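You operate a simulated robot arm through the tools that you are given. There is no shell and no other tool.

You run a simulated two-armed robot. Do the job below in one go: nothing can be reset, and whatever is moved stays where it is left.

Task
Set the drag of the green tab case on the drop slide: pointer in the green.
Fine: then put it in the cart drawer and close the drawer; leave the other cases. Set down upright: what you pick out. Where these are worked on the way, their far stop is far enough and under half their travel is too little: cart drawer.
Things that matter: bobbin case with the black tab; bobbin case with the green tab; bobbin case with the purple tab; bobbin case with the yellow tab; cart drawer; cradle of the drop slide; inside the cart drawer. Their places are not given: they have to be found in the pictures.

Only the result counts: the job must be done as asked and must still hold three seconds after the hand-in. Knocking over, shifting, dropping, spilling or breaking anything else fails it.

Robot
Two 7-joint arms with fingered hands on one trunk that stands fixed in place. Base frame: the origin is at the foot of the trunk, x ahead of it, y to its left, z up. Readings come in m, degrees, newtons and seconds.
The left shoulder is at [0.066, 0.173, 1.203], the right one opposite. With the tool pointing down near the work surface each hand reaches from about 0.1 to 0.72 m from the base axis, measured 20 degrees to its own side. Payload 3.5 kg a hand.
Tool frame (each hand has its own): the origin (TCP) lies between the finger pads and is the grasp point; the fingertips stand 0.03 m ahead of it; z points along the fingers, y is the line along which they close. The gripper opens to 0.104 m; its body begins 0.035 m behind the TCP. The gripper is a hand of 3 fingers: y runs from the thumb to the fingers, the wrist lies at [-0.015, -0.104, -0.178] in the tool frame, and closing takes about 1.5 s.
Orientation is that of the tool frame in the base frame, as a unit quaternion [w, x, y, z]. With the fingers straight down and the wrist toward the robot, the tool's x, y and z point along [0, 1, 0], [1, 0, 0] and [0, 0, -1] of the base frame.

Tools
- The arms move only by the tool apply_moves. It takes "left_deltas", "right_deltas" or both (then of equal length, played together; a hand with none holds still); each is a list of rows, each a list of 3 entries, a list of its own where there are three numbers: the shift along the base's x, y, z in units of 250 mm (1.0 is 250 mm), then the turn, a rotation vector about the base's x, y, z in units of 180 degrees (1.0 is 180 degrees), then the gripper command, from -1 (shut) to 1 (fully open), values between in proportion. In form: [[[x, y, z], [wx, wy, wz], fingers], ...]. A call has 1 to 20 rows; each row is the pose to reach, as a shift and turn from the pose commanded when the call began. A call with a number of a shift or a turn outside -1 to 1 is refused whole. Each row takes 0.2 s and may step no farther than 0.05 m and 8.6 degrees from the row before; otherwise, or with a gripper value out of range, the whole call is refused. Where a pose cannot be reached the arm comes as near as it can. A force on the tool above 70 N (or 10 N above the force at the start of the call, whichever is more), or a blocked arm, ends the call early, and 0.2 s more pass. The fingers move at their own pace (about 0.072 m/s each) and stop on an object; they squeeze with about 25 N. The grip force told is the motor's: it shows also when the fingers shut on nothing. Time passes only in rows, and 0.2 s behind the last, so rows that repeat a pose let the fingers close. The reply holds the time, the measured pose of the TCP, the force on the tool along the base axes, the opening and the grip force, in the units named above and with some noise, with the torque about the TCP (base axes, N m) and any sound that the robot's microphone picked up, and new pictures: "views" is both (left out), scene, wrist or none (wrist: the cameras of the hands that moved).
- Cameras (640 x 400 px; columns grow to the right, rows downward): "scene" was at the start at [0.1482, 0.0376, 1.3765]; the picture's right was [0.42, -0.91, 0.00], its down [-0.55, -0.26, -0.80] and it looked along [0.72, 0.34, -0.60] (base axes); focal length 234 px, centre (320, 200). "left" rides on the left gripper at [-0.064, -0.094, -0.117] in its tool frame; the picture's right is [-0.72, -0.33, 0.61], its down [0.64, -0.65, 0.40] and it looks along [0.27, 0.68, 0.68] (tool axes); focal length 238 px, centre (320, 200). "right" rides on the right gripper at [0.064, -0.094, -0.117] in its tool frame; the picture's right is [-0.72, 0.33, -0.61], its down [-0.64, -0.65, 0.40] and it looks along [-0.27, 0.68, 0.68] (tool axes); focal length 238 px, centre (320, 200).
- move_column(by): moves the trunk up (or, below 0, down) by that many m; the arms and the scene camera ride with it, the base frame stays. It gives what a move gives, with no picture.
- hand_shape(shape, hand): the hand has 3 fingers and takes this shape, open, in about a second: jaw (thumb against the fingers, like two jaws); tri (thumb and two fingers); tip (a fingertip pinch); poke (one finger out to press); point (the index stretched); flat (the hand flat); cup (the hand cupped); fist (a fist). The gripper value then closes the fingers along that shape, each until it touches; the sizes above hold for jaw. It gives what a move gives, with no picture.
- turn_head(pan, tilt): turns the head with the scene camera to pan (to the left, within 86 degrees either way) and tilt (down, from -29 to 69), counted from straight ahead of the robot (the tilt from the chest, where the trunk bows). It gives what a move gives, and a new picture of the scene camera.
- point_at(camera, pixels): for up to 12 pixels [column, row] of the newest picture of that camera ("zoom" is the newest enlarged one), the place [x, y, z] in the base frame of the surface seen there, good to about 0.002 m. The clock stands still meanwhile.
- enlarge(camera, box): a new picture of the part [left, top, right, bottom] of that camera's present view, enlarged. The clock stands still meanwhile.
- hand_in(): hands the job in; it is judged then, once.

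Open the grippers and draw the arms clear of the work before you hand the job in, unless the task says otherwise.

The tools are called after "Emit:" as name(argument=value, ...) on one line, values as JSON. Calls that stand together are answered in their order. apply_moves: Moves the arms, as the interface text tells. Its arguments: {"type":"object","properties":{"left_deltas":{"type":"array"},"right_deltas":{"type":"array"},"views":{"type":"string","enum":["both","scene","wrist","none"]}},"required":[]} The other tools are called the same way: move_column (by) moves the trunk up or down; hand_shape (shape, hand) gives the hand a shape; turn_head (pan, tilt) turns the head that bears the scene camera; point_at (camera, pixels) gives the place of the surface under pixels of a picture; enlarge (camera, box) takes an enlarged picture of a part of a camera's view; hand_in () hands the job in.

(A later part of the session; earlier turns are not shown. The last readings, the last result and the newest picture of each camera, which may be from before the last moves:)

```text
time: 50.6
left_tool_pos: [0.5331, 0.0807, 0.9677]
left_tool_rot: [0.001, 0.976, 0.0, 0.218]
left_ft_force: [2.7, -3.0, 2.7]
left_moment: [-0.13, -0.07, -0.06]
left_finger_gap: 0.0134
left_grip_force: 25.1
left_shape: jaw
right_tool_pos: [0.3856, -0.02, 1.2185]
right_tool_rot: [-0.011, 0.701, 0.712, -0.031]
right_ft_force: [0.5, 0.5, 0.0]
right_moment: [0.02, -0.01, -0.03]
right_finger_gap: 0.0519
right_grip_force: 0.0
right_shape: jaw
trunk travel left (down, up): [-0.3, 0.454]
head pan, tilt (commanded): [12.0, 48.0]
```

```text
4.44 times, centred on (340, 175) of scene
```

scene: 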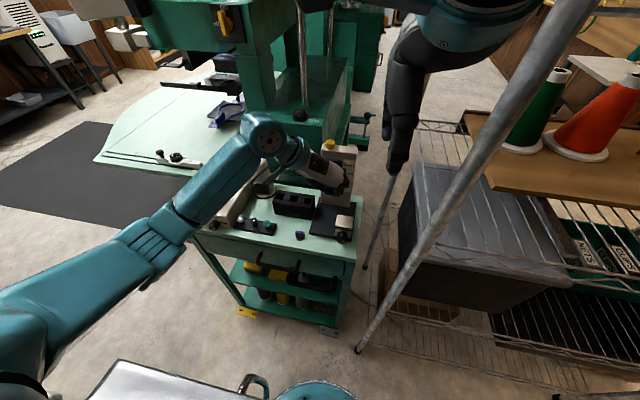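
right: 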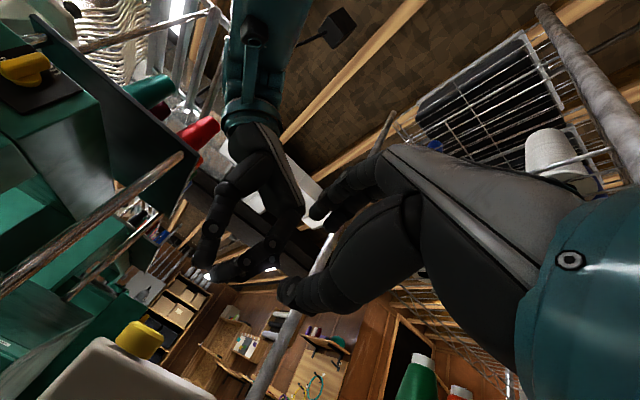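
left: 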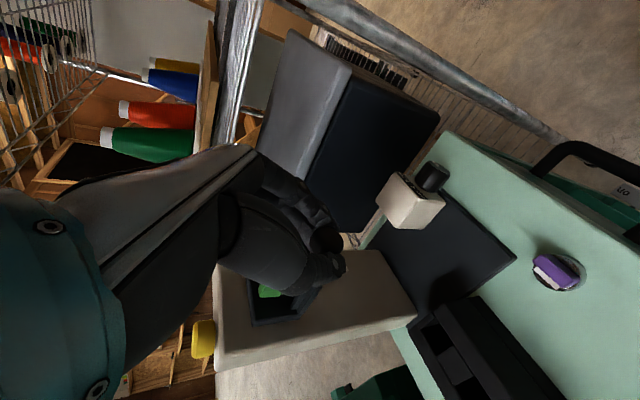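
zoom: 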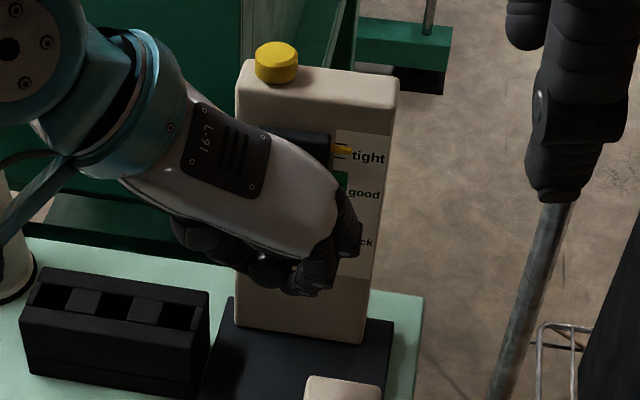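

Ball gripped. I lift it gently in 1.5 mm steps, up to 6 mm, listening for a latch.

Emit:
apply_moves(left_deltas=[[[0, 0, 0.006], [0, 0, 0], -0.9], [[0, 0, 0.012], [0, 0, 0], -0.9], [[0, 0, 0.018], [0, 0, 0], -0.9], [[0, 0, 0.024], [0, 0, 0], -0.9], [[0, 0, 0.024], [0, 0, 0], -0.9]], views="scene")

Emit:
enlarge(camera="scene", box=[315, 145, 360, 205])

```text
time: 51.8
left_tool_pos: [0.5342, 0.0809, 0.9706]
left_tool_rot: [0.001, 0.977, -0.001, 0.215]
left_ft_force: [0.5, -8.2, -10.1]
left_moment: [-0.24, 0.02, -0.19]
left_finger_gap: 0.0131
left_grip_force: 25.1
left_shape: jaw
right_tool_pos: [0.3879, -0.0205, 1.2172]
right_tool_rot: [-0.011, 0.701, 0.713, -0.031]
right_ft_force: [-0.3, 1.5, -0.8]
right_moment: [0.01, -0.03, -0.01]
right_finger_gap: 0.052
right_grip_force: 0.1
right_shape: jaw
trunk travel left (down, up): [-0.3, 0.454]
head pan, tilt (commanded): [12.0, 48.0]
```

scene: 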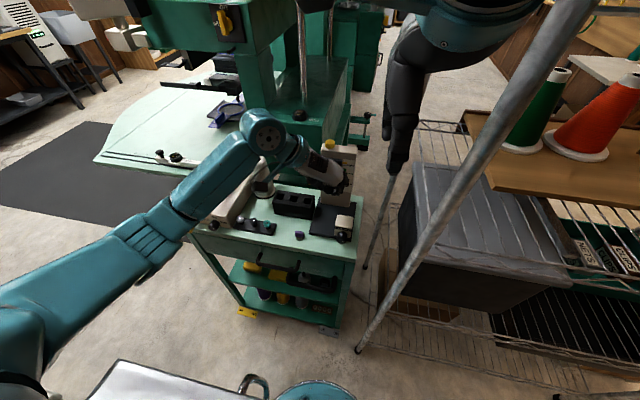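

```text
6.67 times, centred on (338, 175) of scene
```

zoom: 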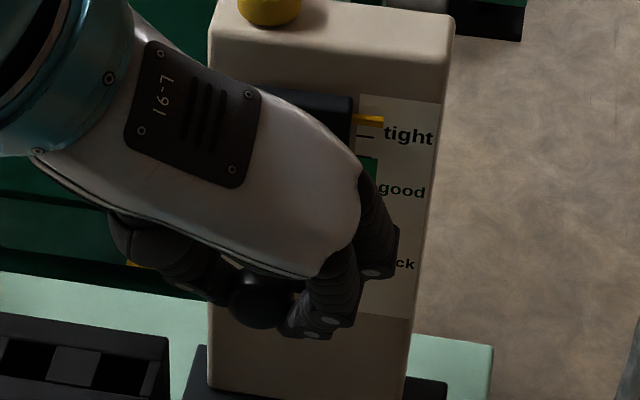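

The pointer went up to the top tick with the cradle; no click yet. I lift up to 4 mm more to find the top stop/latch.

Emit:
apply_moves(left_deltas=[[[0, 0, 0.006], [0, 0, 0], -0.9], [[0, 0, 0.012], [0, 0, 0], -0.9], [[0, 0, 0.016], [0, 0, 0], -0.9], [[0, 0, 0.016], [0, 0, 0], -0.9]], views="scene")

Emit:
enlarge(camera="scene", box=[315, 145, 360, 205])

```text
time: 52.8
left_tool_pos: [0.5339, 0.0814, 0.9733]
left_tool_rot: [-0.002, 0.977, -0.002, 0.213]
left_ft_force: [-0.5, -6.4, -32.0]
left_moment: [-0.16, 0.23, -0.23]
left_finger_gap: 0.012
left_grip_force: 25.2
left_shape: jaw
right_tool_pos: [0.3888, -0.019, 1.2171]
right_tool_rot: [-0.013, 0.701, 0.712, -0.031]
right_ft_force: [0.8, -0.5, -0.6]
right_moment: [0.0, 0.0, 0.01]
right_finger_gap: 0.0522
right_grip_force: 0.1
right_shape: jaw
trunk travel left (down, up): [-0.3, 0.454]
head pan, tilt (commanded): [12.0, 48.0]
```

scene: 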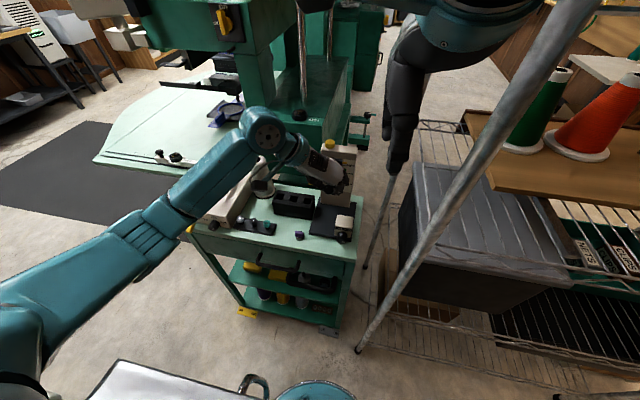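

```text
6.67 times, centred on (338, 175) of scene
```

zoom: 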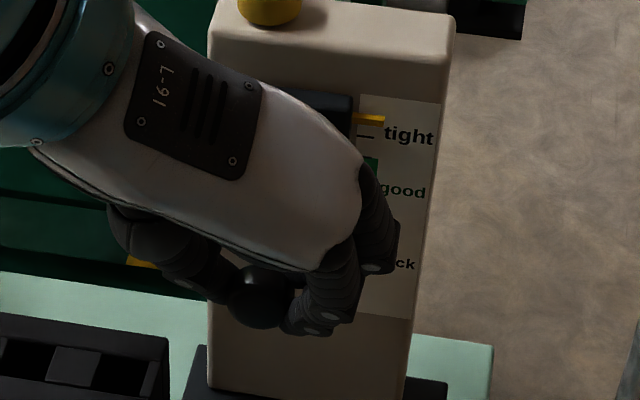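

The top stop is reached (−32 N, pointer at the top tick). I ease off, open the fingers and back away along the fingers, watching whether the cradle stays up.

Emit:
apply_moves(left_deltas=[[[0, 0, -0.008], [0, 0, 0], -0.9], [[0, 0, -0.012], [0, 0, 0], -0.7], [[0, 0, -0.012], [0, 0, 0], -0.4], [[0, 0, -0.012], [0, 0, 0], -0.13], [[0, 0, -0.012], [0, 0, 0], -0.13], [[-0.036, 0, 0.051], [0, 0, 0], -0.13], [[-0.072, 0, 0.114], [0, 0, 0], -0.13], [[-0.108, 0, 0.2], [0, 0, 0], -0.4], [[-0.108, 0, 0.3], [0, 0, 0], -0.7]], views="scene")

Emit:
enlarge(camera="scene", box=[315, 145, 360, 205])

```text
time: 54.8
left_tool_pos: [0.5076, 0.0807, 1.0507]
left_tool_rot: [0.002, 0.976, 0.001, 0.217]
left_ft_force: [-0.2, -0.7, -0.4]
left_moment: [0.0, -0.01, 0.03]
left_finger_gap: 0.0158
left_grip_force: 0.0
left_shape: jaw
right_tool_pos: [0.3866, -0.0192, 1.2174]
right_tool_rot: [-0.011, 0.701, 0.713, -0.031]
right_ft_force: [-0.6, -0.3, 0.0]
right_moment: [0.0, 0.01, 0.01]
right_finger_gap: 0.052
right_grip_force: 0.1
right_shape: jaw
trunk travel left (down, up): [-0.3, 0.454]
head pan, tilt (commanded): [12.0, 48.0]
```

scene: 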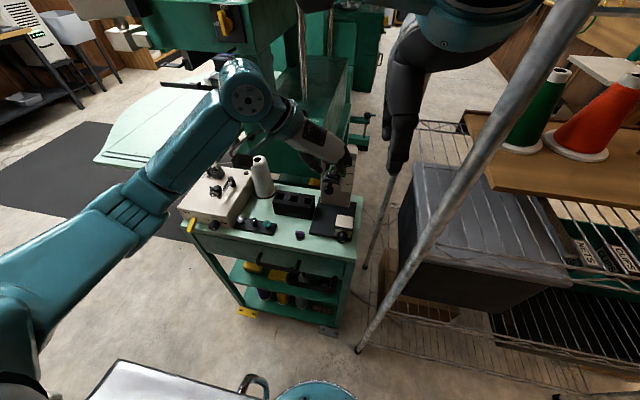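

```text
6.67 times, centred on (338, 175) of scene
```

zoom: 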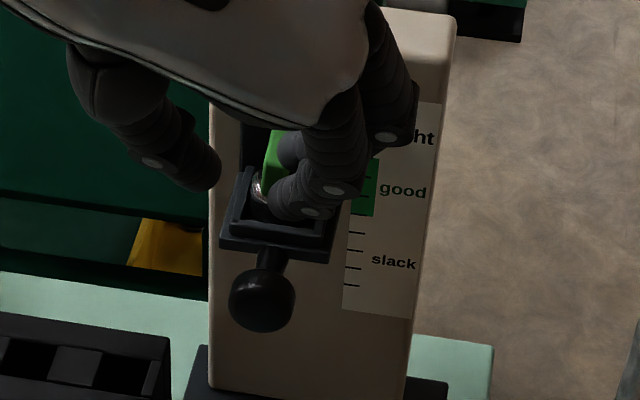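

The cradle appears to stay up. I move to the button again, hover and check the pointer.

Emit:
apply_moves(left_deltas=[[[0.01, 0.005, 0.137], [0, 0.0444, 0], -0.8], [[0.15, 0.009, 0.165], [0, 0.0889, 0], -0.95], [[0.31, 0.013, 0.165], [0, 0.135, 0], -0.95], [[0.45, 0.019, 0.137], [0, 0.139, 0], -0.95], [[0.486, 0.019, 0.069], [0, 0.139, 0], -0.95], [[0.486, 0.019, 0.069], [0, 0.139, 0], -0.95]], views="scene")

Emit:
enlarge(camera="scene", box=[305, 110, 375, 200])

```text
time: 56.2
left_tool_pos: [0.6295, 0.0834, 1.0666]
left_tool_rot: [0.001, 1.0, -0.001, 0.002]
left_ft_force: [-0.1, 0.4, -0.5]
left_moment: [-0.03, -0.01, 0.0]
left_finger_gap: 0.0029
left_grip_force: 0.1
left_shape: jaw
right_tool_pos: [0.3861, -0.0191, 1.2183]
right_tool_rot: [-0.01, 0.701, 0.713, -0.031]
right_ft_force: [0.3, -0.7, 1.1]
right_moment: [-0.02, 0.02, -0.02]
right_finger_gap: 0.052
right_grip_force: 0.1
right_shape: jaw
trunk travel left (down, up): [-0.3, 0.454]
head pan, tilt (commanded): [12.0, 48.0]
```

scene: 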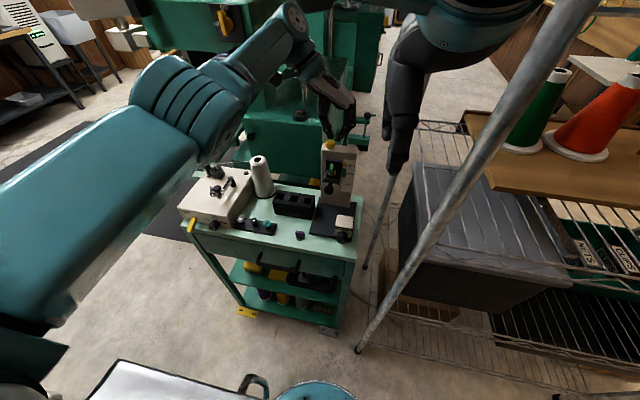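

```text
4.44 times, centred on (340, 155) of scene
```

zoom: 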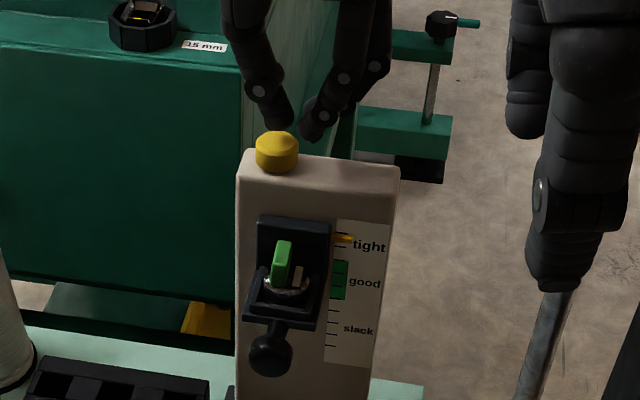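

The pointer is back at its starting place between the first two ticks. I press the button again.

Emit:
apply_moves(left_deltas=[[[0, 0.006, -0.02], [0, 0, 0], -0.95], [[0, 0.006, -0.035], [0, 0, 0], -0.95], [[0, 0.006, -0.048], [0, 0, 0], -0.95], [[0, 0.006, -0.06], [0, 0, 0], -0.95], [[0, 0.006, -0.064], [0, 0, 0], -0.95], [[0, 0.006, -0.064], [0, 0, 0], -0.95]], views="scene")

Emit:
enlarge(camera="scene", box=[305, 110, 375, 200])

```text
time: 57.6
left_tool_pos: [0.6278, 0.0873, 1.0539]
left_tool_rot: [0.0, 1.0, -0.001, 0.002]
left_ft_force: [0.5, 1.9, 11.1]
left_moment: [0.15, -0.01, 0.01]
left_finger_gap: 0.0027
left_grip_force: 0.1
left_shape: jaw
right_tool_pos: [0.3853, -0.0192, 1.2182]
right_tool_rot: [-0.011, 0.701, 0.713, -0.03]
right_ft_force: [-0.6, -0.2, 0.5]
right_moment: [-0.01, 0.02, 0.01]
right_finger_gap: 0.052
right_grip_force: 0.0
right_shape: jaw
trunk travel left (down, up): [-0.3, 0.454]
head pan, tilt (commanded): [12.0, 48.0]
heard: click
```

scene: 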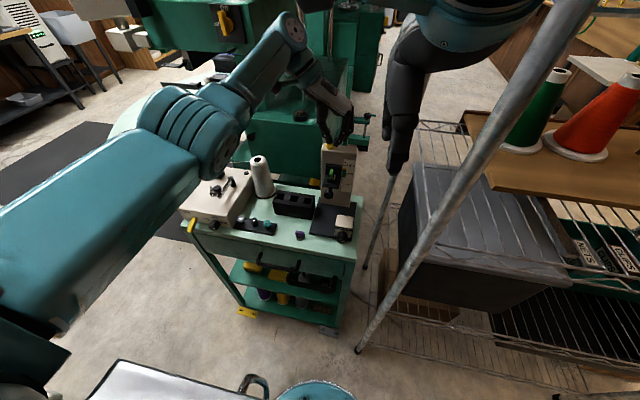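

```text
4.44 times, centred on (340, 155) of scene
```

zoom: 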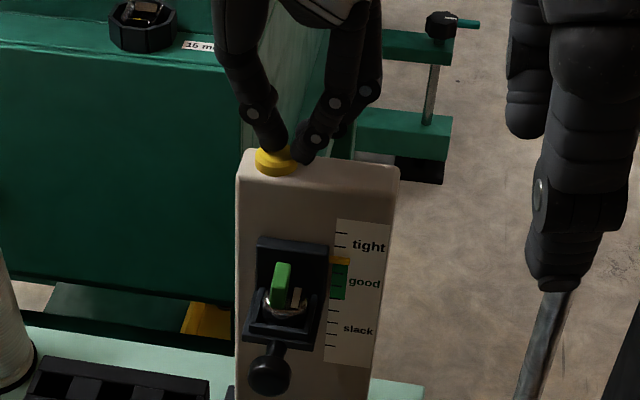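

The drop now reached the top edge of the green (≈2 ticks), so ~45° of knob per tick; I need about 60° more. I leave the button and return to above the knob.

Emit:
apply_moves(left_deltas=[[[0, 0, 0.164], [0, 0, 0], -0.95], [[-0.171, -0.029, 0.2], [0, -0.022, 0], -0.95], [[-0.331, -0.061, 0.184], [0, -0.044, 0], -0.8], [[-0.471, -0.093, 0.104], [0, -0.067, 0], -0.6], [[-0.551, -0.125, -0.016], [0, -0.094, 0], -0.4], [[-0.591, -0.157, -0.136], [0, -0.122, 0], -0.3], [[-0.602, -0.189, -0.276], [0, -0.139, 0], -0.3], [[-0.602, -0.213, -0.436], [0, -0.139, 0], -0.3], [[-0.602, -0.213, -0.436], [0, -0.139, 0], -0.3]], views="scene")

Emit:
enlarge(camera="scene", box=[295, 140, 385, 250])

```text
time: 59.6
left_tool_pos: [0.6802, -0.0192, 0.9385]
left_tool_rot: [0.004, 0.972, 0.0, 0.233]
left_ft_force: [19.1, 9.1, 66.9]
left_moment: [2.64, 4.31, -1.07]
left_finger_gap: 0.0362
left_grip_force: 0.0
left_shape: jaw
left hand out of reach, approached as far as the arm can: row 2, 3, 4, 5, 6, 7, 8, 9
right_tool_pos: [0.3827, -0.0185, 1.2195]
right_tool_rot: [-0.01, 0.701, 0.713, -0.03]
right_ft_force: [-1.0, 0.0, 0.1]
right_moment: [-0.03, 0.02, -0.03]
right_finger_gap: 0.0519
right_grip_force: 0.0
right_shape: jaw
trunk travel left (down, up): [-0.3, 0.454]
head pan, tilt (commanded): [12.0, 48.0]
```

scene: 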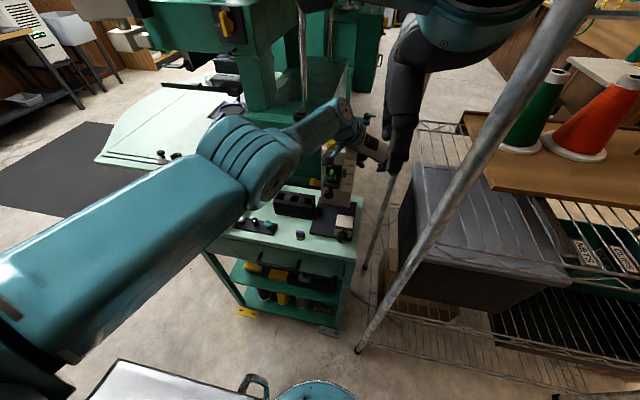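

```text
3.64 times, centred on (340, 195) of scene
```

zoom: 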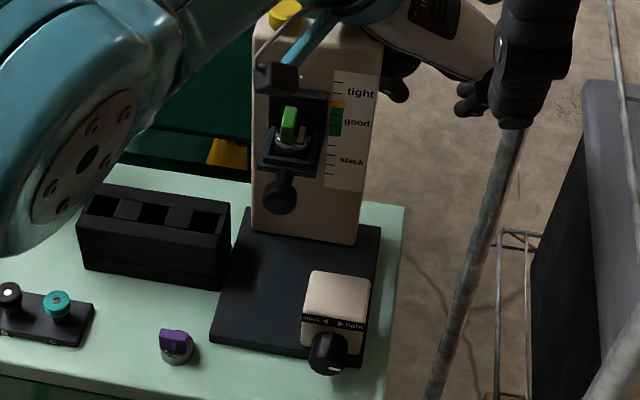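

The left arm got driven off its path (out of reach) to the right of the post and presses on something with 67 N. I immediately ease straight up in small steps.

Emit:
apply_moves(left_deltas=[[[0, 0, 0.03], [0, 0, 0], -0.3], [[0, 0, 0.07], [0, 0, 0], -0.3], [[0, 0, 0.12], [0, 0, 0], -0.3]], views="both")

Emit:
enlarge(camera="scene", box=[295, 110, 385, 220])

```text
time: 60.4
left_tool_pos: [0.6778, -0.0184, 0.9376]
left_tool_rot: [0.0, 0.977, -0.003, 0.214]
left_ft_force: [6.5, -7.2, 8.5]
left_moment: [0.7, 0.84, -0.01]
left_finger_gap: 0.0356
left_grip_force: 0.0
left_shape: jaw
left hand out of reach, approached as far as the arm can: row 1, 2, 3
right_tool_pos: [0.3868, -0.0196, 1.217]
right_tool_rot: [-0.011, 0.7, 0.713, -0.03]
right_ft_force: [0.0, 0.7, 0.1]
right_moment: [0.01, 0.0, 0.01]
right_finger_gap: 0.0522
right_grip_force: 0.1
right_shape: jaw
trunk travel left (down, up): [-0.3, 0.454]
head pan, tilt (commanded): [12.0, 48.0]
```

scene: 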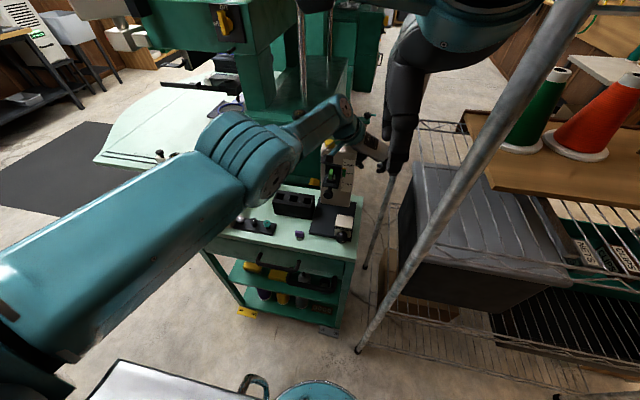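
left: 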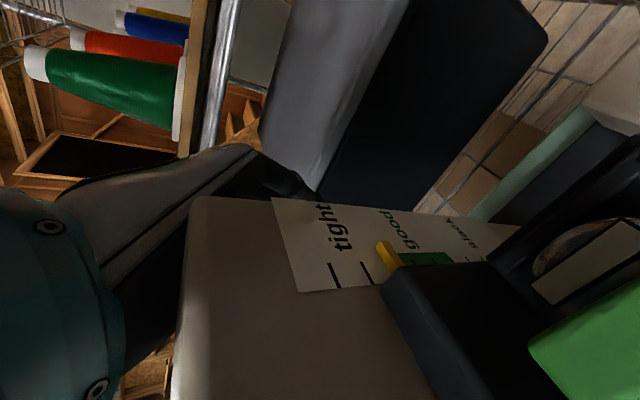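

```text
3.64 times, centred on (340, 165) of scene
```

zoom: 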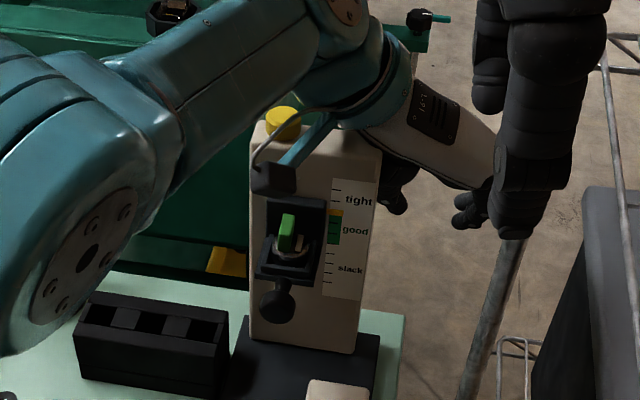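

The force fell to about 8 N but the arm says up is out of reach; its joints are at a limit. Raising the trunk would lift both arms straight up; first I check the rack shelf heights near the right arm.

Emit:
point_at(camera="scene", pixels=[[520, 165], [600, 195], [480, 130], [540, 130], [610, 110], [580, 20], [470, 25], [400, 120], [430, 40], [620, 60], [345, 105], [330, 130]])

Emit:
enlarge(camera="scene", box=[300, 100, 400, 200])

```text
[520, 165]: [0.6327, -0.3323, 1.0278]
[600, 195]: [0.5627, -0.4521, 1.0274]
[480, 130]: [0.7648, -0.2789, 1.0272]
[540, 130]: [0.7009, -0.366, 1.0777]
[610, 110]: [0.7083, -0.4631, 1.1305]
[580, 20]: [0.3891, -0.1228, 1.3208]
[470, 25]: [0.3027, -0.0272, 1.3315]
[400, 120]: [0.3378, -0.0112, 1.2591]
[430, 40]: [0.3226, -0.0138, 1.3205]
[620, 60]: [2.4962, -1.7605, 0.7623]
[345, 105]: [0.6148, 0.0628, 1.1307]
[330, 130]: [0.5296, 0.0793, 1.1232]
```

```text
4.00 times, centred on (350, 150) of scene
```

zoom: 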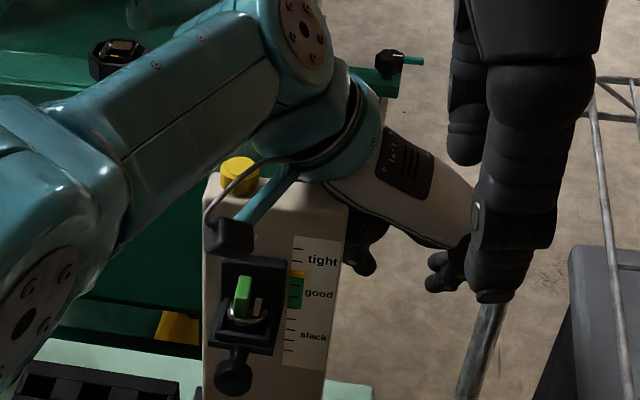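

The rack's shelf is at z≈1.03 and the right elbow hovers over it; I look up to the right to see whether there's a shelf above the elbow before raising the trunk.

Emit:
turn_head(pan=-40, tilt=5)

```text
time: 61.6
left_tool_pos: [0.6803, -0.0167, 0.9396]
left_tool_rot: [0.0, 0.977, 0.0, 0.215]
left_ft_force: [0.7, -10.9, -1.3]
left_moment: [0.46, -0.05, 0.39]
left_finger_gap: 0.0352
left_grip_force: 0.0
left_shape: jaw
right_tool_pos: [0.3873, -0.0211, 1.2177]
right_tool_rot: [-0.011, 0.701, 0.712, -0.031]
right_ft_force: [-0.4, 0.3, -0.5]
right_moment: [0.02, -0.02, -0.01]
right_finger_gap: 0.0521
right_grip_force: 0.0
right_shape: jaw
trunk travel left (down, up): [-0.3, 0.454]
head pan, tilt (commanded): [-40.0, 5.0]
```

scene: 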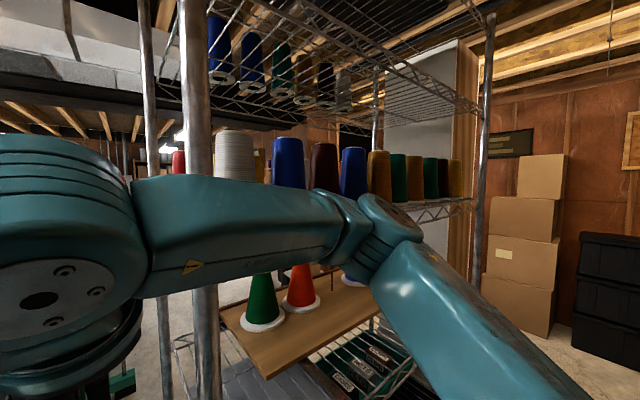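

I see a rack shelf near camera height behind the right elbow. I measure the elbow and shelf edges.

Emit:
point_at(camera="scene", pixels=[[380, 220], [340, 205], [420, 230], [250, 190], [300, 210], [440, 210], [430, 205], [240, 145], [360, 160], [200, 100], [485, 150], [380, 110]])

```text
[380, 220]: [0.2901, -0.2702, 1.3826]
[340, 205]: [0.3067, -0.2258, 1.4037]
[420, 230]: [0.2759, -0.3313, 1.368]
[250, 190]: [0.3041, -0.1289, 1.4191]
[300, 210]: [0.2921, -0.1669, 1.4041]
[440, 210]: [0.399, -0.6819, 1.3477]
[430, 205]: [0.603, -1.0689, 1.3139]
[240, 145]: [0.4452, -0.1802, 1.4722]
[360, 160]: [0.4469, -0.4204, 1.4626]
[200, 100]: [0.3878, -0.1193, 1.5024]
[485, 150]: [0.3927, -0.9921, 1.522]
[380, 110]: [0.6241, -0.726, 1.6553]
```

The right forearm is in front of the rack with nothing overhanging it, so a vertical rise is safe. I raise the trunk 0.05 m first and check the forces.

Emit:
move_column(by=0.04)

Emit:
turn_head(pan=12, tilt=48)

```text
time: 62.5
left_tool_pos: [0.6737, -0.0094, 0.9823]
left_tool_rot: [-0.001, 0.975, 0.001, 0.223]
left_ft_force: [0.0, -0.7, 15.1]
left_moment: [0.54, 0.48, 0.05]
left_finger_gap: 0.0362
left_grip_force: 0.1
left_shape: jaw
right_tool_pos: [0.3853, -0.0185, 1.2579]
right_tool_rot: [-0.01, 0.701, 0.712, -0.031]
right_ft_force: [-1.0, 0.3, -0.3]
right_moment: [0.02, -0.02, 0.0]
right_finger_gap: 0.0519
right_grip_force: 0.2
right_shape: jaw
trunk travel left (down, up): [-0.34, 0.414]
head pan, tilt (commanded): [-40.0, 5.0]
```

```text
time: 63.7
left_tool_pos: [0.6732, -0.0092, 0.9821]
left_tool_rot: [0.0, 0.975, 0.0, 0.221]
left_ft_force: [5.6, 2.5, 21.7]
left_moment: [0.65, 0.85, -0.24]
left_finger_gap: 0.0375
left_grip_force: 0.1
left_shape: jaw
right_tool_pos: [0.3853, -0.0195, 1.2578]
right_tool_rot: [-0.01, 0.701, 0.712, -0.03]
right_ft_force: [1.0, 0.5, 0.0]
right_moment: [0.01, -0.04, 0.01]
right_finger_gap: 0.052
right_grip_force: 0.0
right_shape: jaw
trunk travel left (down, up): [-0.34, 0.414]
head pan, tilt (commanded): [12.0, 48.0]
```

scene: 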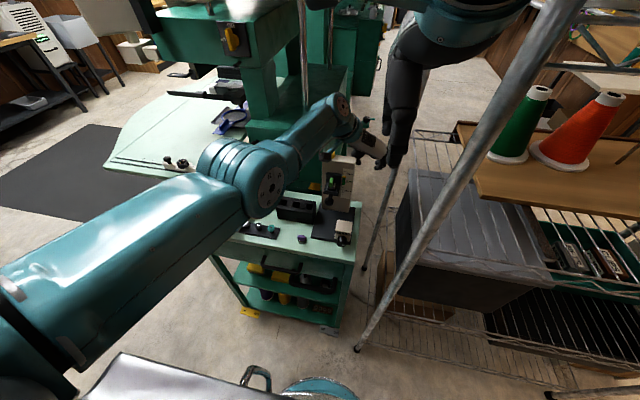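

Still ~20 N contact; I raise the trunk another 0.06 m.

Emit:
move_column(by=0.06)

Emit:
enlarge(camera="scene", box=[290, 100, 400, 220])

```text
time: 64.7
left_tool_pos: [0.6681, -0.0119, 1.0582]
left_tool_rot: [0.0, 0.972, 0.0, 0.235]
left_ft_force: [0.4, 0.2, 0.0]
left_moment: [0.0, -0.03, 0.03]
left_finger_gap: 0.0365
left_grip_force: 0.0
left_shape: jaw
right_tool_pos: [0.3861, -0.0188, 1.3163]
right_tool_rot: [-0.01, 0.701, 0.712, -0.031]
right_ft_force: [-0.2, -0.3, 0.7]
right_moment: [0.01, -0.02, 0.01]
right_finger_gap: 0.0519
right_grip_force: 0.1
right_shape: jaw
trunk travel left (down, up): [-0.4, 0.354]
head pan, tilt (commanded): [12.0, 48.0]
```

```text
3.33 times, centred on (345, 160) of scene
```

zoom: 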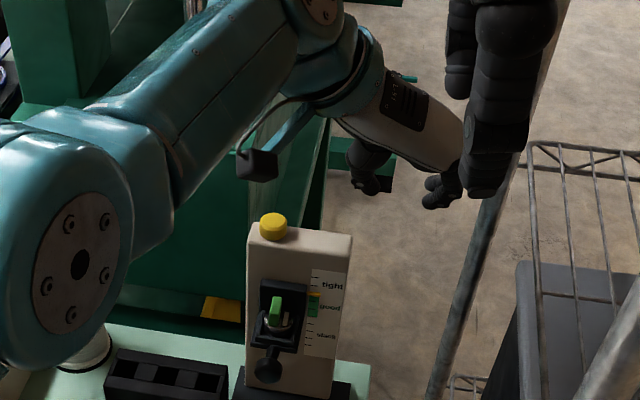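

Now free (0 N), and the slide looks intact with the pointer still at the green's top edge. I raise the left hand a bit and bring it back over to in front of the post.

Emit:
apply_moves(left_deltas=[[[0, 0, 0.12], [0, 0, 0], -0.3], [[0, 0, 0.24], [0, 0, 0], -0.3], [[-0.15, 0.07, 0.26], [0, 0, 0], -0.3], [[-0.3, 0.14, 0.26], [0, 0, 0], -0.3], [[-0.45, 0.21, 0.26], [0, 0, 0], -0.3], [[-0.6, 0.27, 0.26], [0, 0, 0], -0.3], [[-0.672, 0.288, 0.248], [0, 0, 0], -0.3], [[-0.672, 0.288, 0.248], [0, 0, 0], -0.3]], views="scene")

Emit:
enlarge(camera="scene", box=[280, 140, 380, 260])

```text
time: 66.5
left_tool_pos: [0.5018, 0.06, 1.1181]
left_tool_rot: [0.0, 0.972, 0.0, 0.235]
left_ft_force: [0.5, -0.4, -0.8]
left_moment: [0.03, -0.04, 0.01]
left_finger_gap: 0.0365
left_grip_force: 0.2
left_shape: jaw
right_tool_pos: [0.3853, -0.0199, 1.3172]
right_tool_rot: [-0.011, 0.7, 0.713, -0.031]
right_ft_force: [-0.1, -0.9, 0.0]
right_moment: [0.04, 0.0, 0.0]
right_finger_gap: 0.0519
right_grip_force: 0.1
right_shape: jaw
trunk travel left (down, up): [-0.4, 0.354]
head pan, tilt (commanded): [12.0, 48.0]
```

scene: 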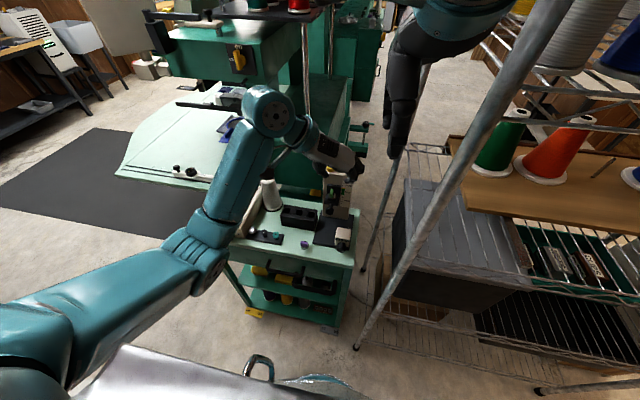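

```text
3.33 times, centred on (330, 200) of scene
```

zoom: 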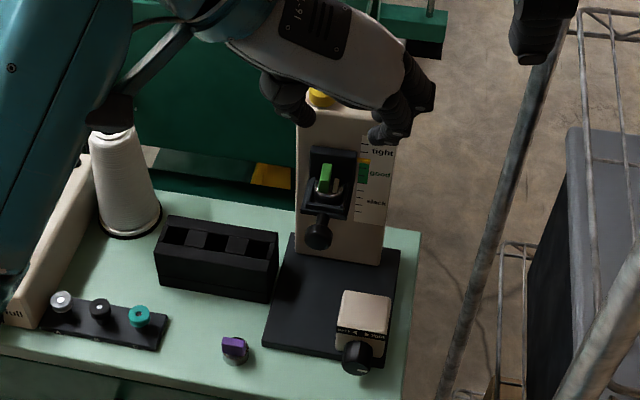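

Recovered with everything standing. I verify the slide's and knob's positions with fresh measurements.

Emit:
point_at(camera="zoom", pixels=[[357, 345], [348, 355], [370, 360], [365, 305], [290, 238], [265, 345], [325, 170], [318, 235], [330, 200], [235, 345], [312, 213], [318, 245]])

Emit:
enlarge(camera="scene", box=[320, 220, 355, 260])

```text
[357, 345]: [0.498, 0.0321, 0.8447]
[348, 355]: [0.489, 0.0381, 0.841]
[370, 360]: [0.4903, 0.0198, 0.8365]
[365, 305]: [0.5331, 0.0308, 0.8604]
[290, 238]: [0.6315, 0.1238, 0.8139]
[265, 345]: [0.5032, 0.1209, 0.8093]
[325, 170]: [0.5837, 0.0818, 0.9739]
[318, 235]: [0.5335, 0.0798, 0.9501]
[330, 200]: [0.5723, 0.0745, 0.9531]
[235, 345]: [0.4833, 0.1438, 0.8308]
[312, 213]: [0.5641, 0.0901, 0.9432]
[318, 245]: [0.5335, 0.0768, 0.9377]
```

```text
10.00 times, centred on (338, 240) of scene
```

zoom: 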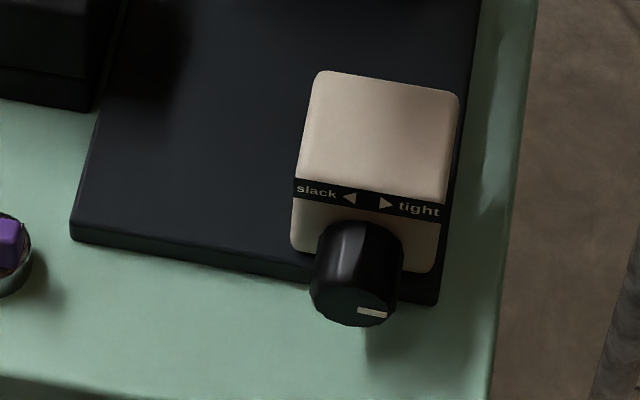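

The knob and device are where they were. I lower the left hand to the knob pre-grasp again, leaning 19° right.

Emit:
apply_moves(left_deltas=[[[-0.05, -0.03, -0.1], [0, 0.006, 0], -0.3], [[-0.098, -0.06, -0.25], [0, 0.012, 0], -0.3], [[-0.098, -0.09, -0.4], [0, 0.012, 0], -0.3], [[-0.098, -0.104, -0.55], [0, 0.012, 0], -0.3], [[-0.1, -0.11, -0.69], [0.02, 0.012, 0], -0.3], [[-0.12, -0.135, -0.8], [0.06, 0.012, 0], -0.3], [[-0.149, -0.173, -0.94], [0.1056, 0.012, 0], -0.3], [[-0.149, -0.173, -0.974], [0.1056, 0.012, 0], -0.3], [[-0.149, -0.173, -0.974], [0.1056, 0.012, 0], -0.3]], views="both")

Emit:
enlarge(camera="left", box=[250, 150, 430, 320])

```text
time: 68.5
left_tool_pos: [0.4618, 0.0192, 0.8773]
left_tool_rot: [-0.161, 0.963, -0.038, 0.214]
left_ft_force: [0.4, -0.1, -0.6]
left_moment: [-0.02, 0.0, 0.0]
left_finger_gap: 0.0361
left_grip_force: 0.0
left_shape: jaw
right_tool_pos: [0.3854, -0.0208, 1.3172]
right_tool_rot: [-0.011, 0.701, 0.713, -0.031]
right_ft_force: [0.3, -0.2, 0.0]
right_moment: [-0.03, -0.02, -0.03]
right_finger_gap: 0.0521
right_grip_force: 0.1
right_shape: jaw
trunk travel left (down, up): [-0.4, 0.354]
head pan, tilt (commanded): [12.0, 48.0]
```

scene: 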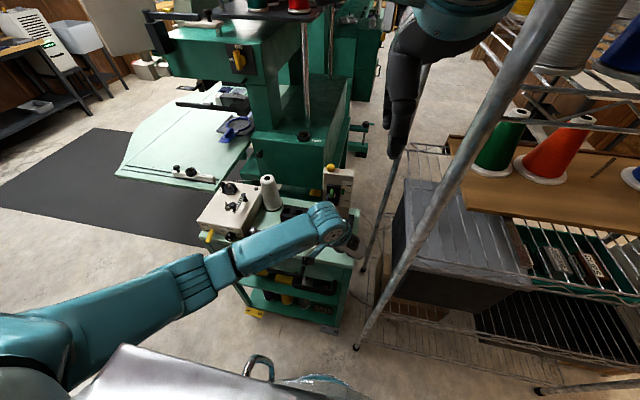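
left: 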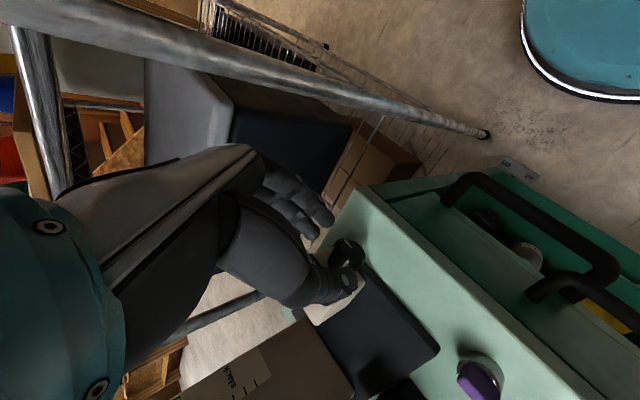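

```text
2.35 times, centred on (340, 235) of left
```

zoom: 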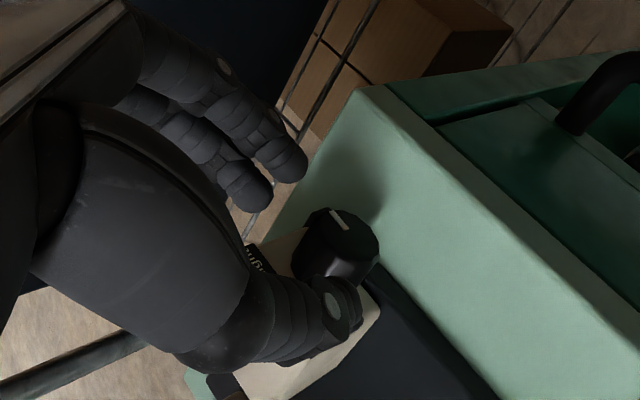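

Same alignment as before. I advance, close on the knob, and turn it 60° counterclockwise in one go.

Emit:
apply_moves(left_deltas=[[[0.02, 0.009, -0.036], [0, 0, 0], -0.3], [[0.04, 0.017, -0.072], [0, 0, 0], -0.3], [[0.058, 0.025, -0.104], [0, 0, 0], -0.3], [[0.058, 0.025, -0.104], [0, 0, 0], -0.4], [[0.058, 0.025, -0.104], [0, 0, 0], -0.8], [[0.058, 0.025, -0.104], [0, 0, 0], -1], [[0.058, 0.025, -0.104], [0, 0, 0], -1], [[0.058, 0.025, -0.104], [0, 0, 0], -1], [[0.058, 0.0346, -0.1023], [-0.0417, 0, 0], -1], [[0.058, 0.0444, -0.1018], [-0.0833, 0, 0], -1], [[0.058, 0.0542, -0.1027], [-0.125, 0, 0], -1], [[0.058, 0.0638, -0.1048], [-0.1667, 0, 0], -1], [[0.058, 0.073, -0.1081], [-0.2083, 0, 0], -1], [[0.058, 0.0818, -0.1126], [-0.25, 0, 0], -1], [[0.058, 0.0898, -0.1182], [-0.2917, 0, 0], -1], [[0.058, 0.097, -0.1248], [-0.3333, 0, 0], -1], [[0.058, 0.097, -0.1248], [-0.3333, 0, 0], -1]], views="both")

Emit:
enlarge(camera="left", box=[250, 150, 430, 320])

Emit:
enlarge(camera="scene", box=[290, 150, 370, 260])

```text
time: 72.1
left_tool_pos: [0.4785, 0.043, 0.8477]
left_tool_rot: [0.343, 0.913, 0.075, 0.205]
left_ft_force: [2.9, 14.2, 1.5]
left_moment: [0.24, 0.0, 0.28]
left_finger_gap: 0.0197
left_grip_force: 25.3
left_shape: jaw
right_tool_pos: [0.3852, -0.0188, 1.3174]
right_tool_rot: [-0.01, 0.7, 0.713, -0.03]
right_ft_force: [-0.2, 0.6, -0.2]
right_moment: [-0.01, -0.02, -0.04]
right_finger_gap: 0.0519
right_grip_force: 0.1
right_shape: jaw
trunk travel left (down, up): [-0.4, 0.354]
head pan, tilt (commanded): [12.0, 48.0]
```

scene: 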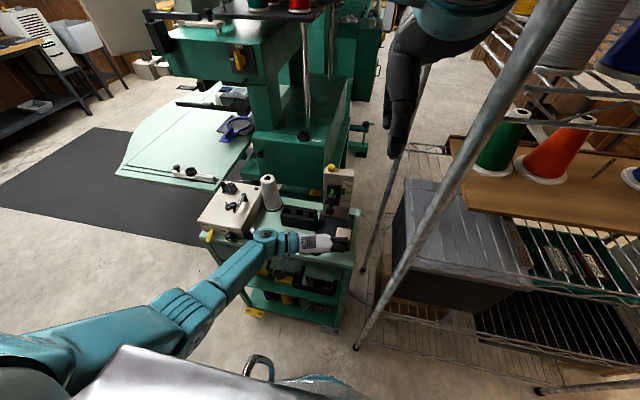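
left: 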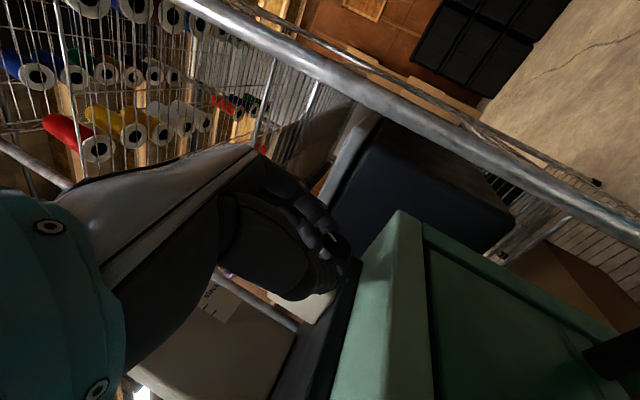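

```text
2.35 times, centred on (340, 235) of left
```

zoom: 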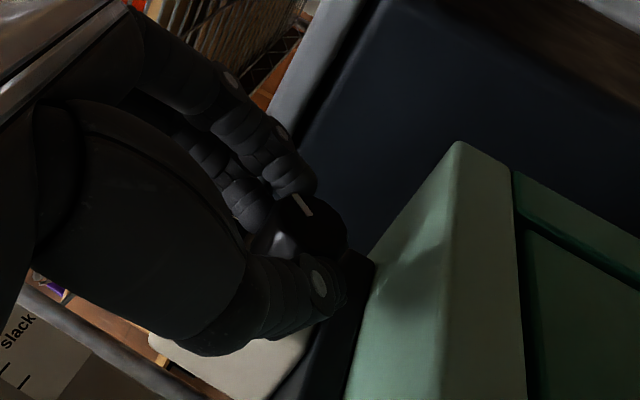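

```text
3.64 times, centred on (330, 205) of scene
```

zoom: 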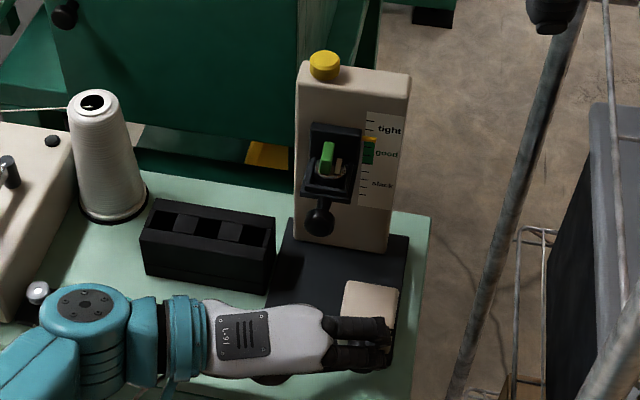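

The knob followed the hand. I release, back out, straighten and go to the ball handle's pre-grasp in one sequence.

Emit:
apply_moves(left_deltas=[[[0, 0, 0], [0, 0, 0], -0.5], [[0, 0, 0], [0, 0, 0], -0.45], [[-0.025, 0.036, 0.041], [0, 0, 0], -0.45], [[-0.051, 0.071, 0.082], [0, 0, 0], -0.45], [[-0.076, 0.107, 0.123], [0, 0, 0], -0.45], [[-0.076, 0.107, 0.17], [0.04, 0, 0], -0.45], [[-0.076, 0.107, 0.22], [0.08, 0, 0], -0.4], [[-0.076, 0.107, 0.28], [0.12, 0, 0], -0.3], [[-0.07, 0.11, 0.36], [0.16, 0, 0], -0.2], [[-0.04, 0.115, 0.46], [0.2, 0, 0], -0.13], [[0, 0.13, 0.55], [0.228, 0, 0], -0.13], [[0.06, 0.14, 0.62], [0.228, 0, 0], -0.13], [[0.115, 0.146, 0.645], [0.228, 0, 0], -0.13], [[0.115, 0.146, 0.645], [0.228, 0, 0], -0.13]], views="both")

Emit:
enlarge(camera="left", box=[250, 150, 430, 320])

Emit:
enlarge(camera="scene", box=[290, 150, 370, 260])

```text
time: 75.1
left_tool_pos: [0.5067, 0.0787, 1.0078]
left_tool_rot: [-0.001, 0.976, -0.002, 0.217]
left_ft_force: [0.3, 0.0, -1.1]
left_moment: [-0.01, -0.02, -0.01]
left_finger_gap: 0.0447
left_grip_force: 0.0
left_shape: jaw
right_tool_pos: [0.3855, -0.0185, 1.3181]
right_tool_rot: [-0.011, 0.701, 0.712, -0.03]
right_ft_force: [-0.6, -0.2, 0.5]
right_moment: [0.0, -0.03, -0.02]
right_finger_gap: 0.0521
right_grip_force: 0.1
right_shape: jaw
trunk travel left (down, up): [-0.4, 0.354]
head pan, tilt (commanded): [12.0, 48.0]
```

scene: 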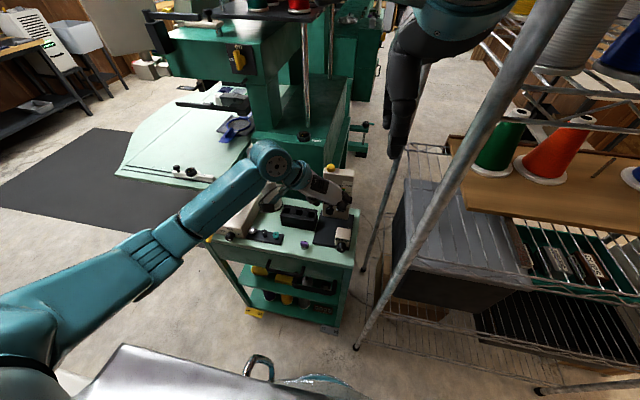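
left: 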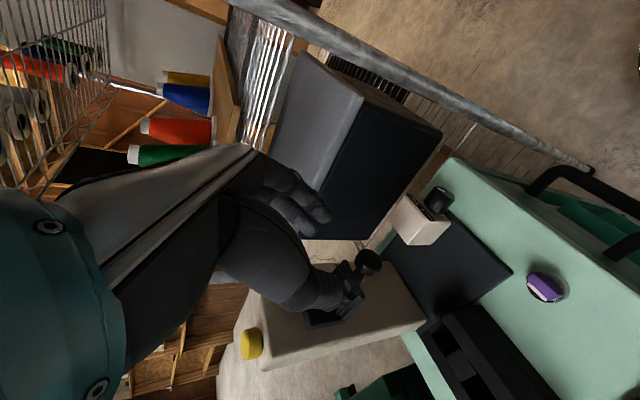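

```text
2.35 times, centred on (340, 235) of left
```

zoom: 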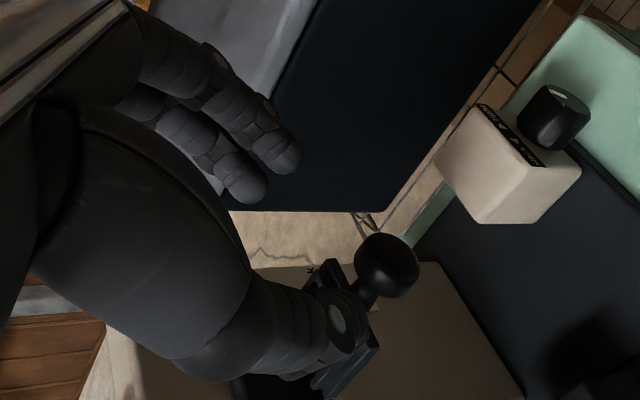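

```text
3.64 times, centred on (330, 205) of scene
```

zoom: 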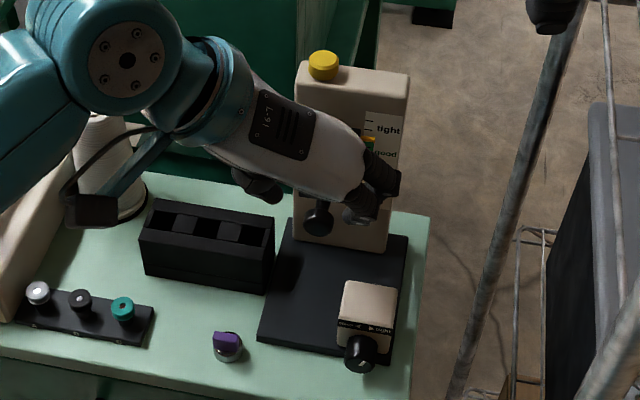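

I measure the ball in this view to centre the grip.

Emit:
enlarge(camera="left", box=[250, 150, 430, 320])

Emit:
point_at(camera="zoom", pixels=[[385, 262], [360, 255], [412, 275], [385, 290], [390, 240], [370, 240], [400, 285], [365, 300]])

```text
2.35 times, centred on (340, 235) of left
```

zoom: 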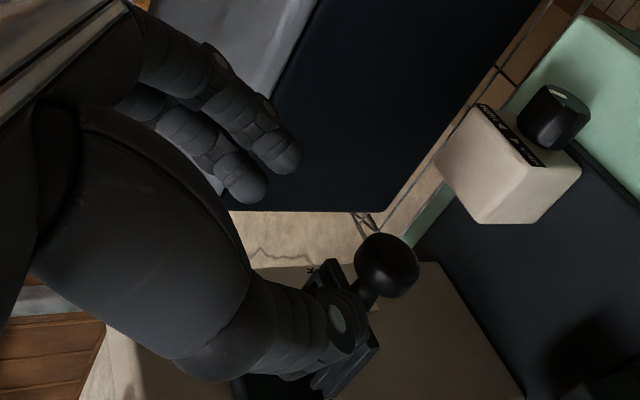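

```text
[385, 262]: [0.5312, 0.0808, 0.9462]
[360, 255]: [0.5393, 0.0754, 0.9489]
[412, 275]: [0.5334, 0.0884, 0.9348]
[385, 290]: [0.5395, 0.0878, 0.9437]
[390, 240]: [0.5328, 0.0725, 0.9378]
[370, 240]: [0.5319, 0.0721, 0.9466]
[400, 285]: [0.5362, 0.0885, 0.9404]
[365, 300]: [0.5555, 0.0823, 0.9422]
```

Ball centre ≈ (0.543,0.0785,0.938). I grip it and lift the cradle about 18 mm.

Emit:
apply_moves(left_deltas=[[[0.035, 0.002, -0.071], [0, 0, 0], -0.13], [[0.07, 0.004, -0.142], [0, 0, 0], -0.13], [[0.105, 0.005, -0.213], [0, 0, 0], -0.13], [[0.105, 0.005, -0.213], [0, 0, 0], -0.13], [[0.105, 0.005, -0.213], [0, 0, 0], -0.5], [[0.105, 0.005, -0.213], [0, 0, 0], -0.9], [[0.105, 0.005, -0.213], [0, 0, 0], -0.9], [[0.105, 0.005, -0.213], [0, 0, 0], -0.9], [[0.105, 0.005, -0.197], [0, 0, 0], -0.9], [[0.105, 0.005, -0.181], [0, 0, 0], -0.9], [[0.105, 0.005, -0.165], [0, 0, 0], -0.9], [[0.105, 0.005, -0.149], [0, 0, 0], -0.9], [[0.105, 0.005, -0.139], [0, 0, 0], -0.9], [[0.105, 0.005, -0.139], [0, 0, 0], -0.9]], views="scene")

Emit:
enlarge(camera="scene", box=[310, 155, 360, 220])

```text
time: 78.1
left_tool_pos: [0.5311, 0.0803, 0.9725]
left_tool_rot: [-0.001, 0.976, -0.003, 0.217]
left_ft_force: [-4.4, -1.0, -5.4]
left_moment: [0.01, 0.14, -0.01]
left_finger_gap: 0.0132
left_grip_force: 24.5
left_shape: jaw
right_tool_pos: [0.3865, -0.0183, 1.3162]
right_tool_rot: [-0.01, 0.701, 0.713, -0.031]
right_ft_force: [0.9, 0.4, -1.3]
right_moment: [-0.01, 0.03, -0.02]
right_finger_gap: 0.0521
right_grip_force: 0.0
right_shape: jaw
trunk travel left (down, up): [-0.4, 0.354]
head pan, tilt (commanded): [12.0, 48.0]
```

scene: 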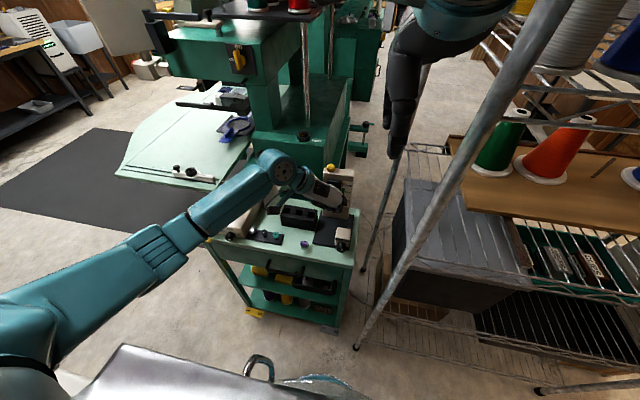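

```text
6.15 times, centred on (335, 188) of scene
```

zoom: 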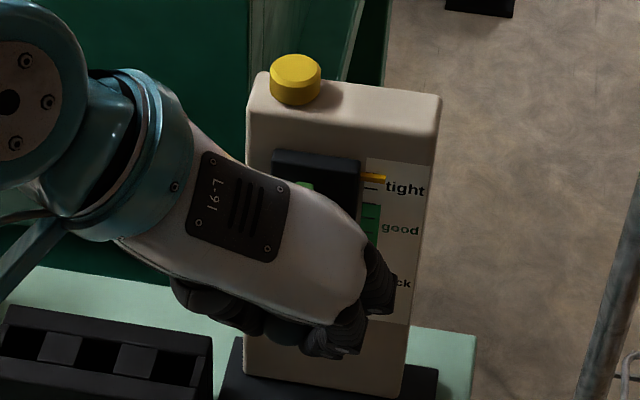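

The pointer is near the top. I push to the top stop, ease off, release, and move over to hover above the button.

Emit:
apply_moves(left_deltas=[[[0, 0, 0.008], [0, 0, 0], -0.9], [[0, 0, 0.016], [0, 0, 0], -0.9], [[0, 0, 0.004], [0, 0, 0], -0.9], [[0, 0, 0.004], [0, 0, 0], -0.5], [[0, 0, 0.004], [0, 0, 0], -0.13], [[0, 0, 0.004], [0, 0, 0], -0.13], [[-0.036, 0, 0.075], [0, 0, 0], -0.13], [[-0.072, 0, 0.145], [0, 0, 0], -0.13], [[-0.1, 0, 0.23], [0, 0, 0], -0.3], [[-0.1, 0.005, 0.36], [0, 0.04, 0], -0.6], [[-0.06, 0.01, 0.46], [0, 0.08, 0], -0.9], [[0.08, 0.014, 0.47], [0, 0.12, 0], -0.95], [[0.24, 0.018, 0.47], [0, 0.139, 0], -0.95], [[0.36, 0.022, 0.44], [0, 0.139, 0], -0.95], [[0.386, 0.022, 0.385], [0, 0.139, 0], -0.95], [[0.386, 0.022, 0.385], [0, 0.139, 0], -0.95]], views="scene")

Emit:
enlarge(camera="scene", box=[305, 130, 375, 220])

```text
time: 81.5
left_tool_pos: [0.6049, 0.0847, 1.0783]
left_tool_rot: [0.001, 1.0, -0.003, 0.002]
left_ft_force: [-0.5, 0.5, -0.2]
left_moment: [0.0, -0.02, 0.03]
left_finger_gap: 0.0031
left_grip_force: 0.0
left_shape: jaw
left hand out of reach, approached as far as the arm can: row 14, 15, 16
right_tool_pos: [0.3867, -0.0199, 1.317]
right_tool_rot: [-0.01, 0.701, 0.712, -0.032]
right_ft_force: [-0.2, -1.1, -0.1]
right_moment: [0.0, -0.01, -0.01]
right_finger_gap: 0.0522
right_grip_force: 0.1
right_shape: jaw
trunk travel left (down, up): [-0.4, 0.354]
head pan, tilt (commanded): [12.0, 48.0]
```

scene: 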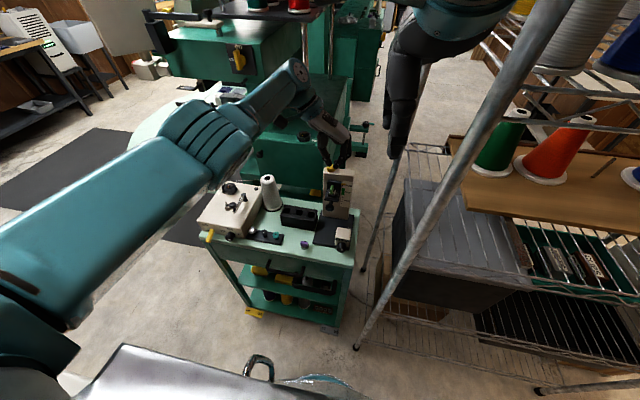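

```text
4.44 times, centred on (340, 175) of scene
```

zoom: 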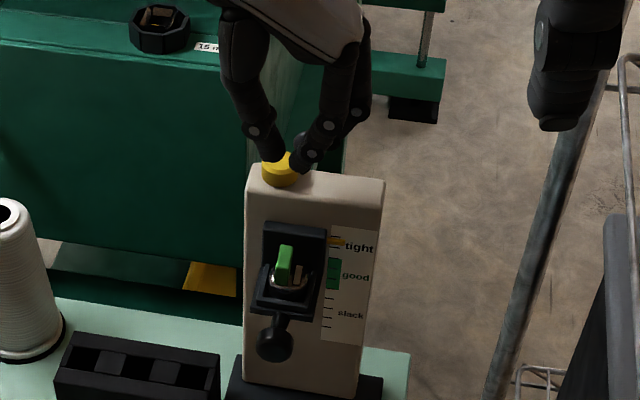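

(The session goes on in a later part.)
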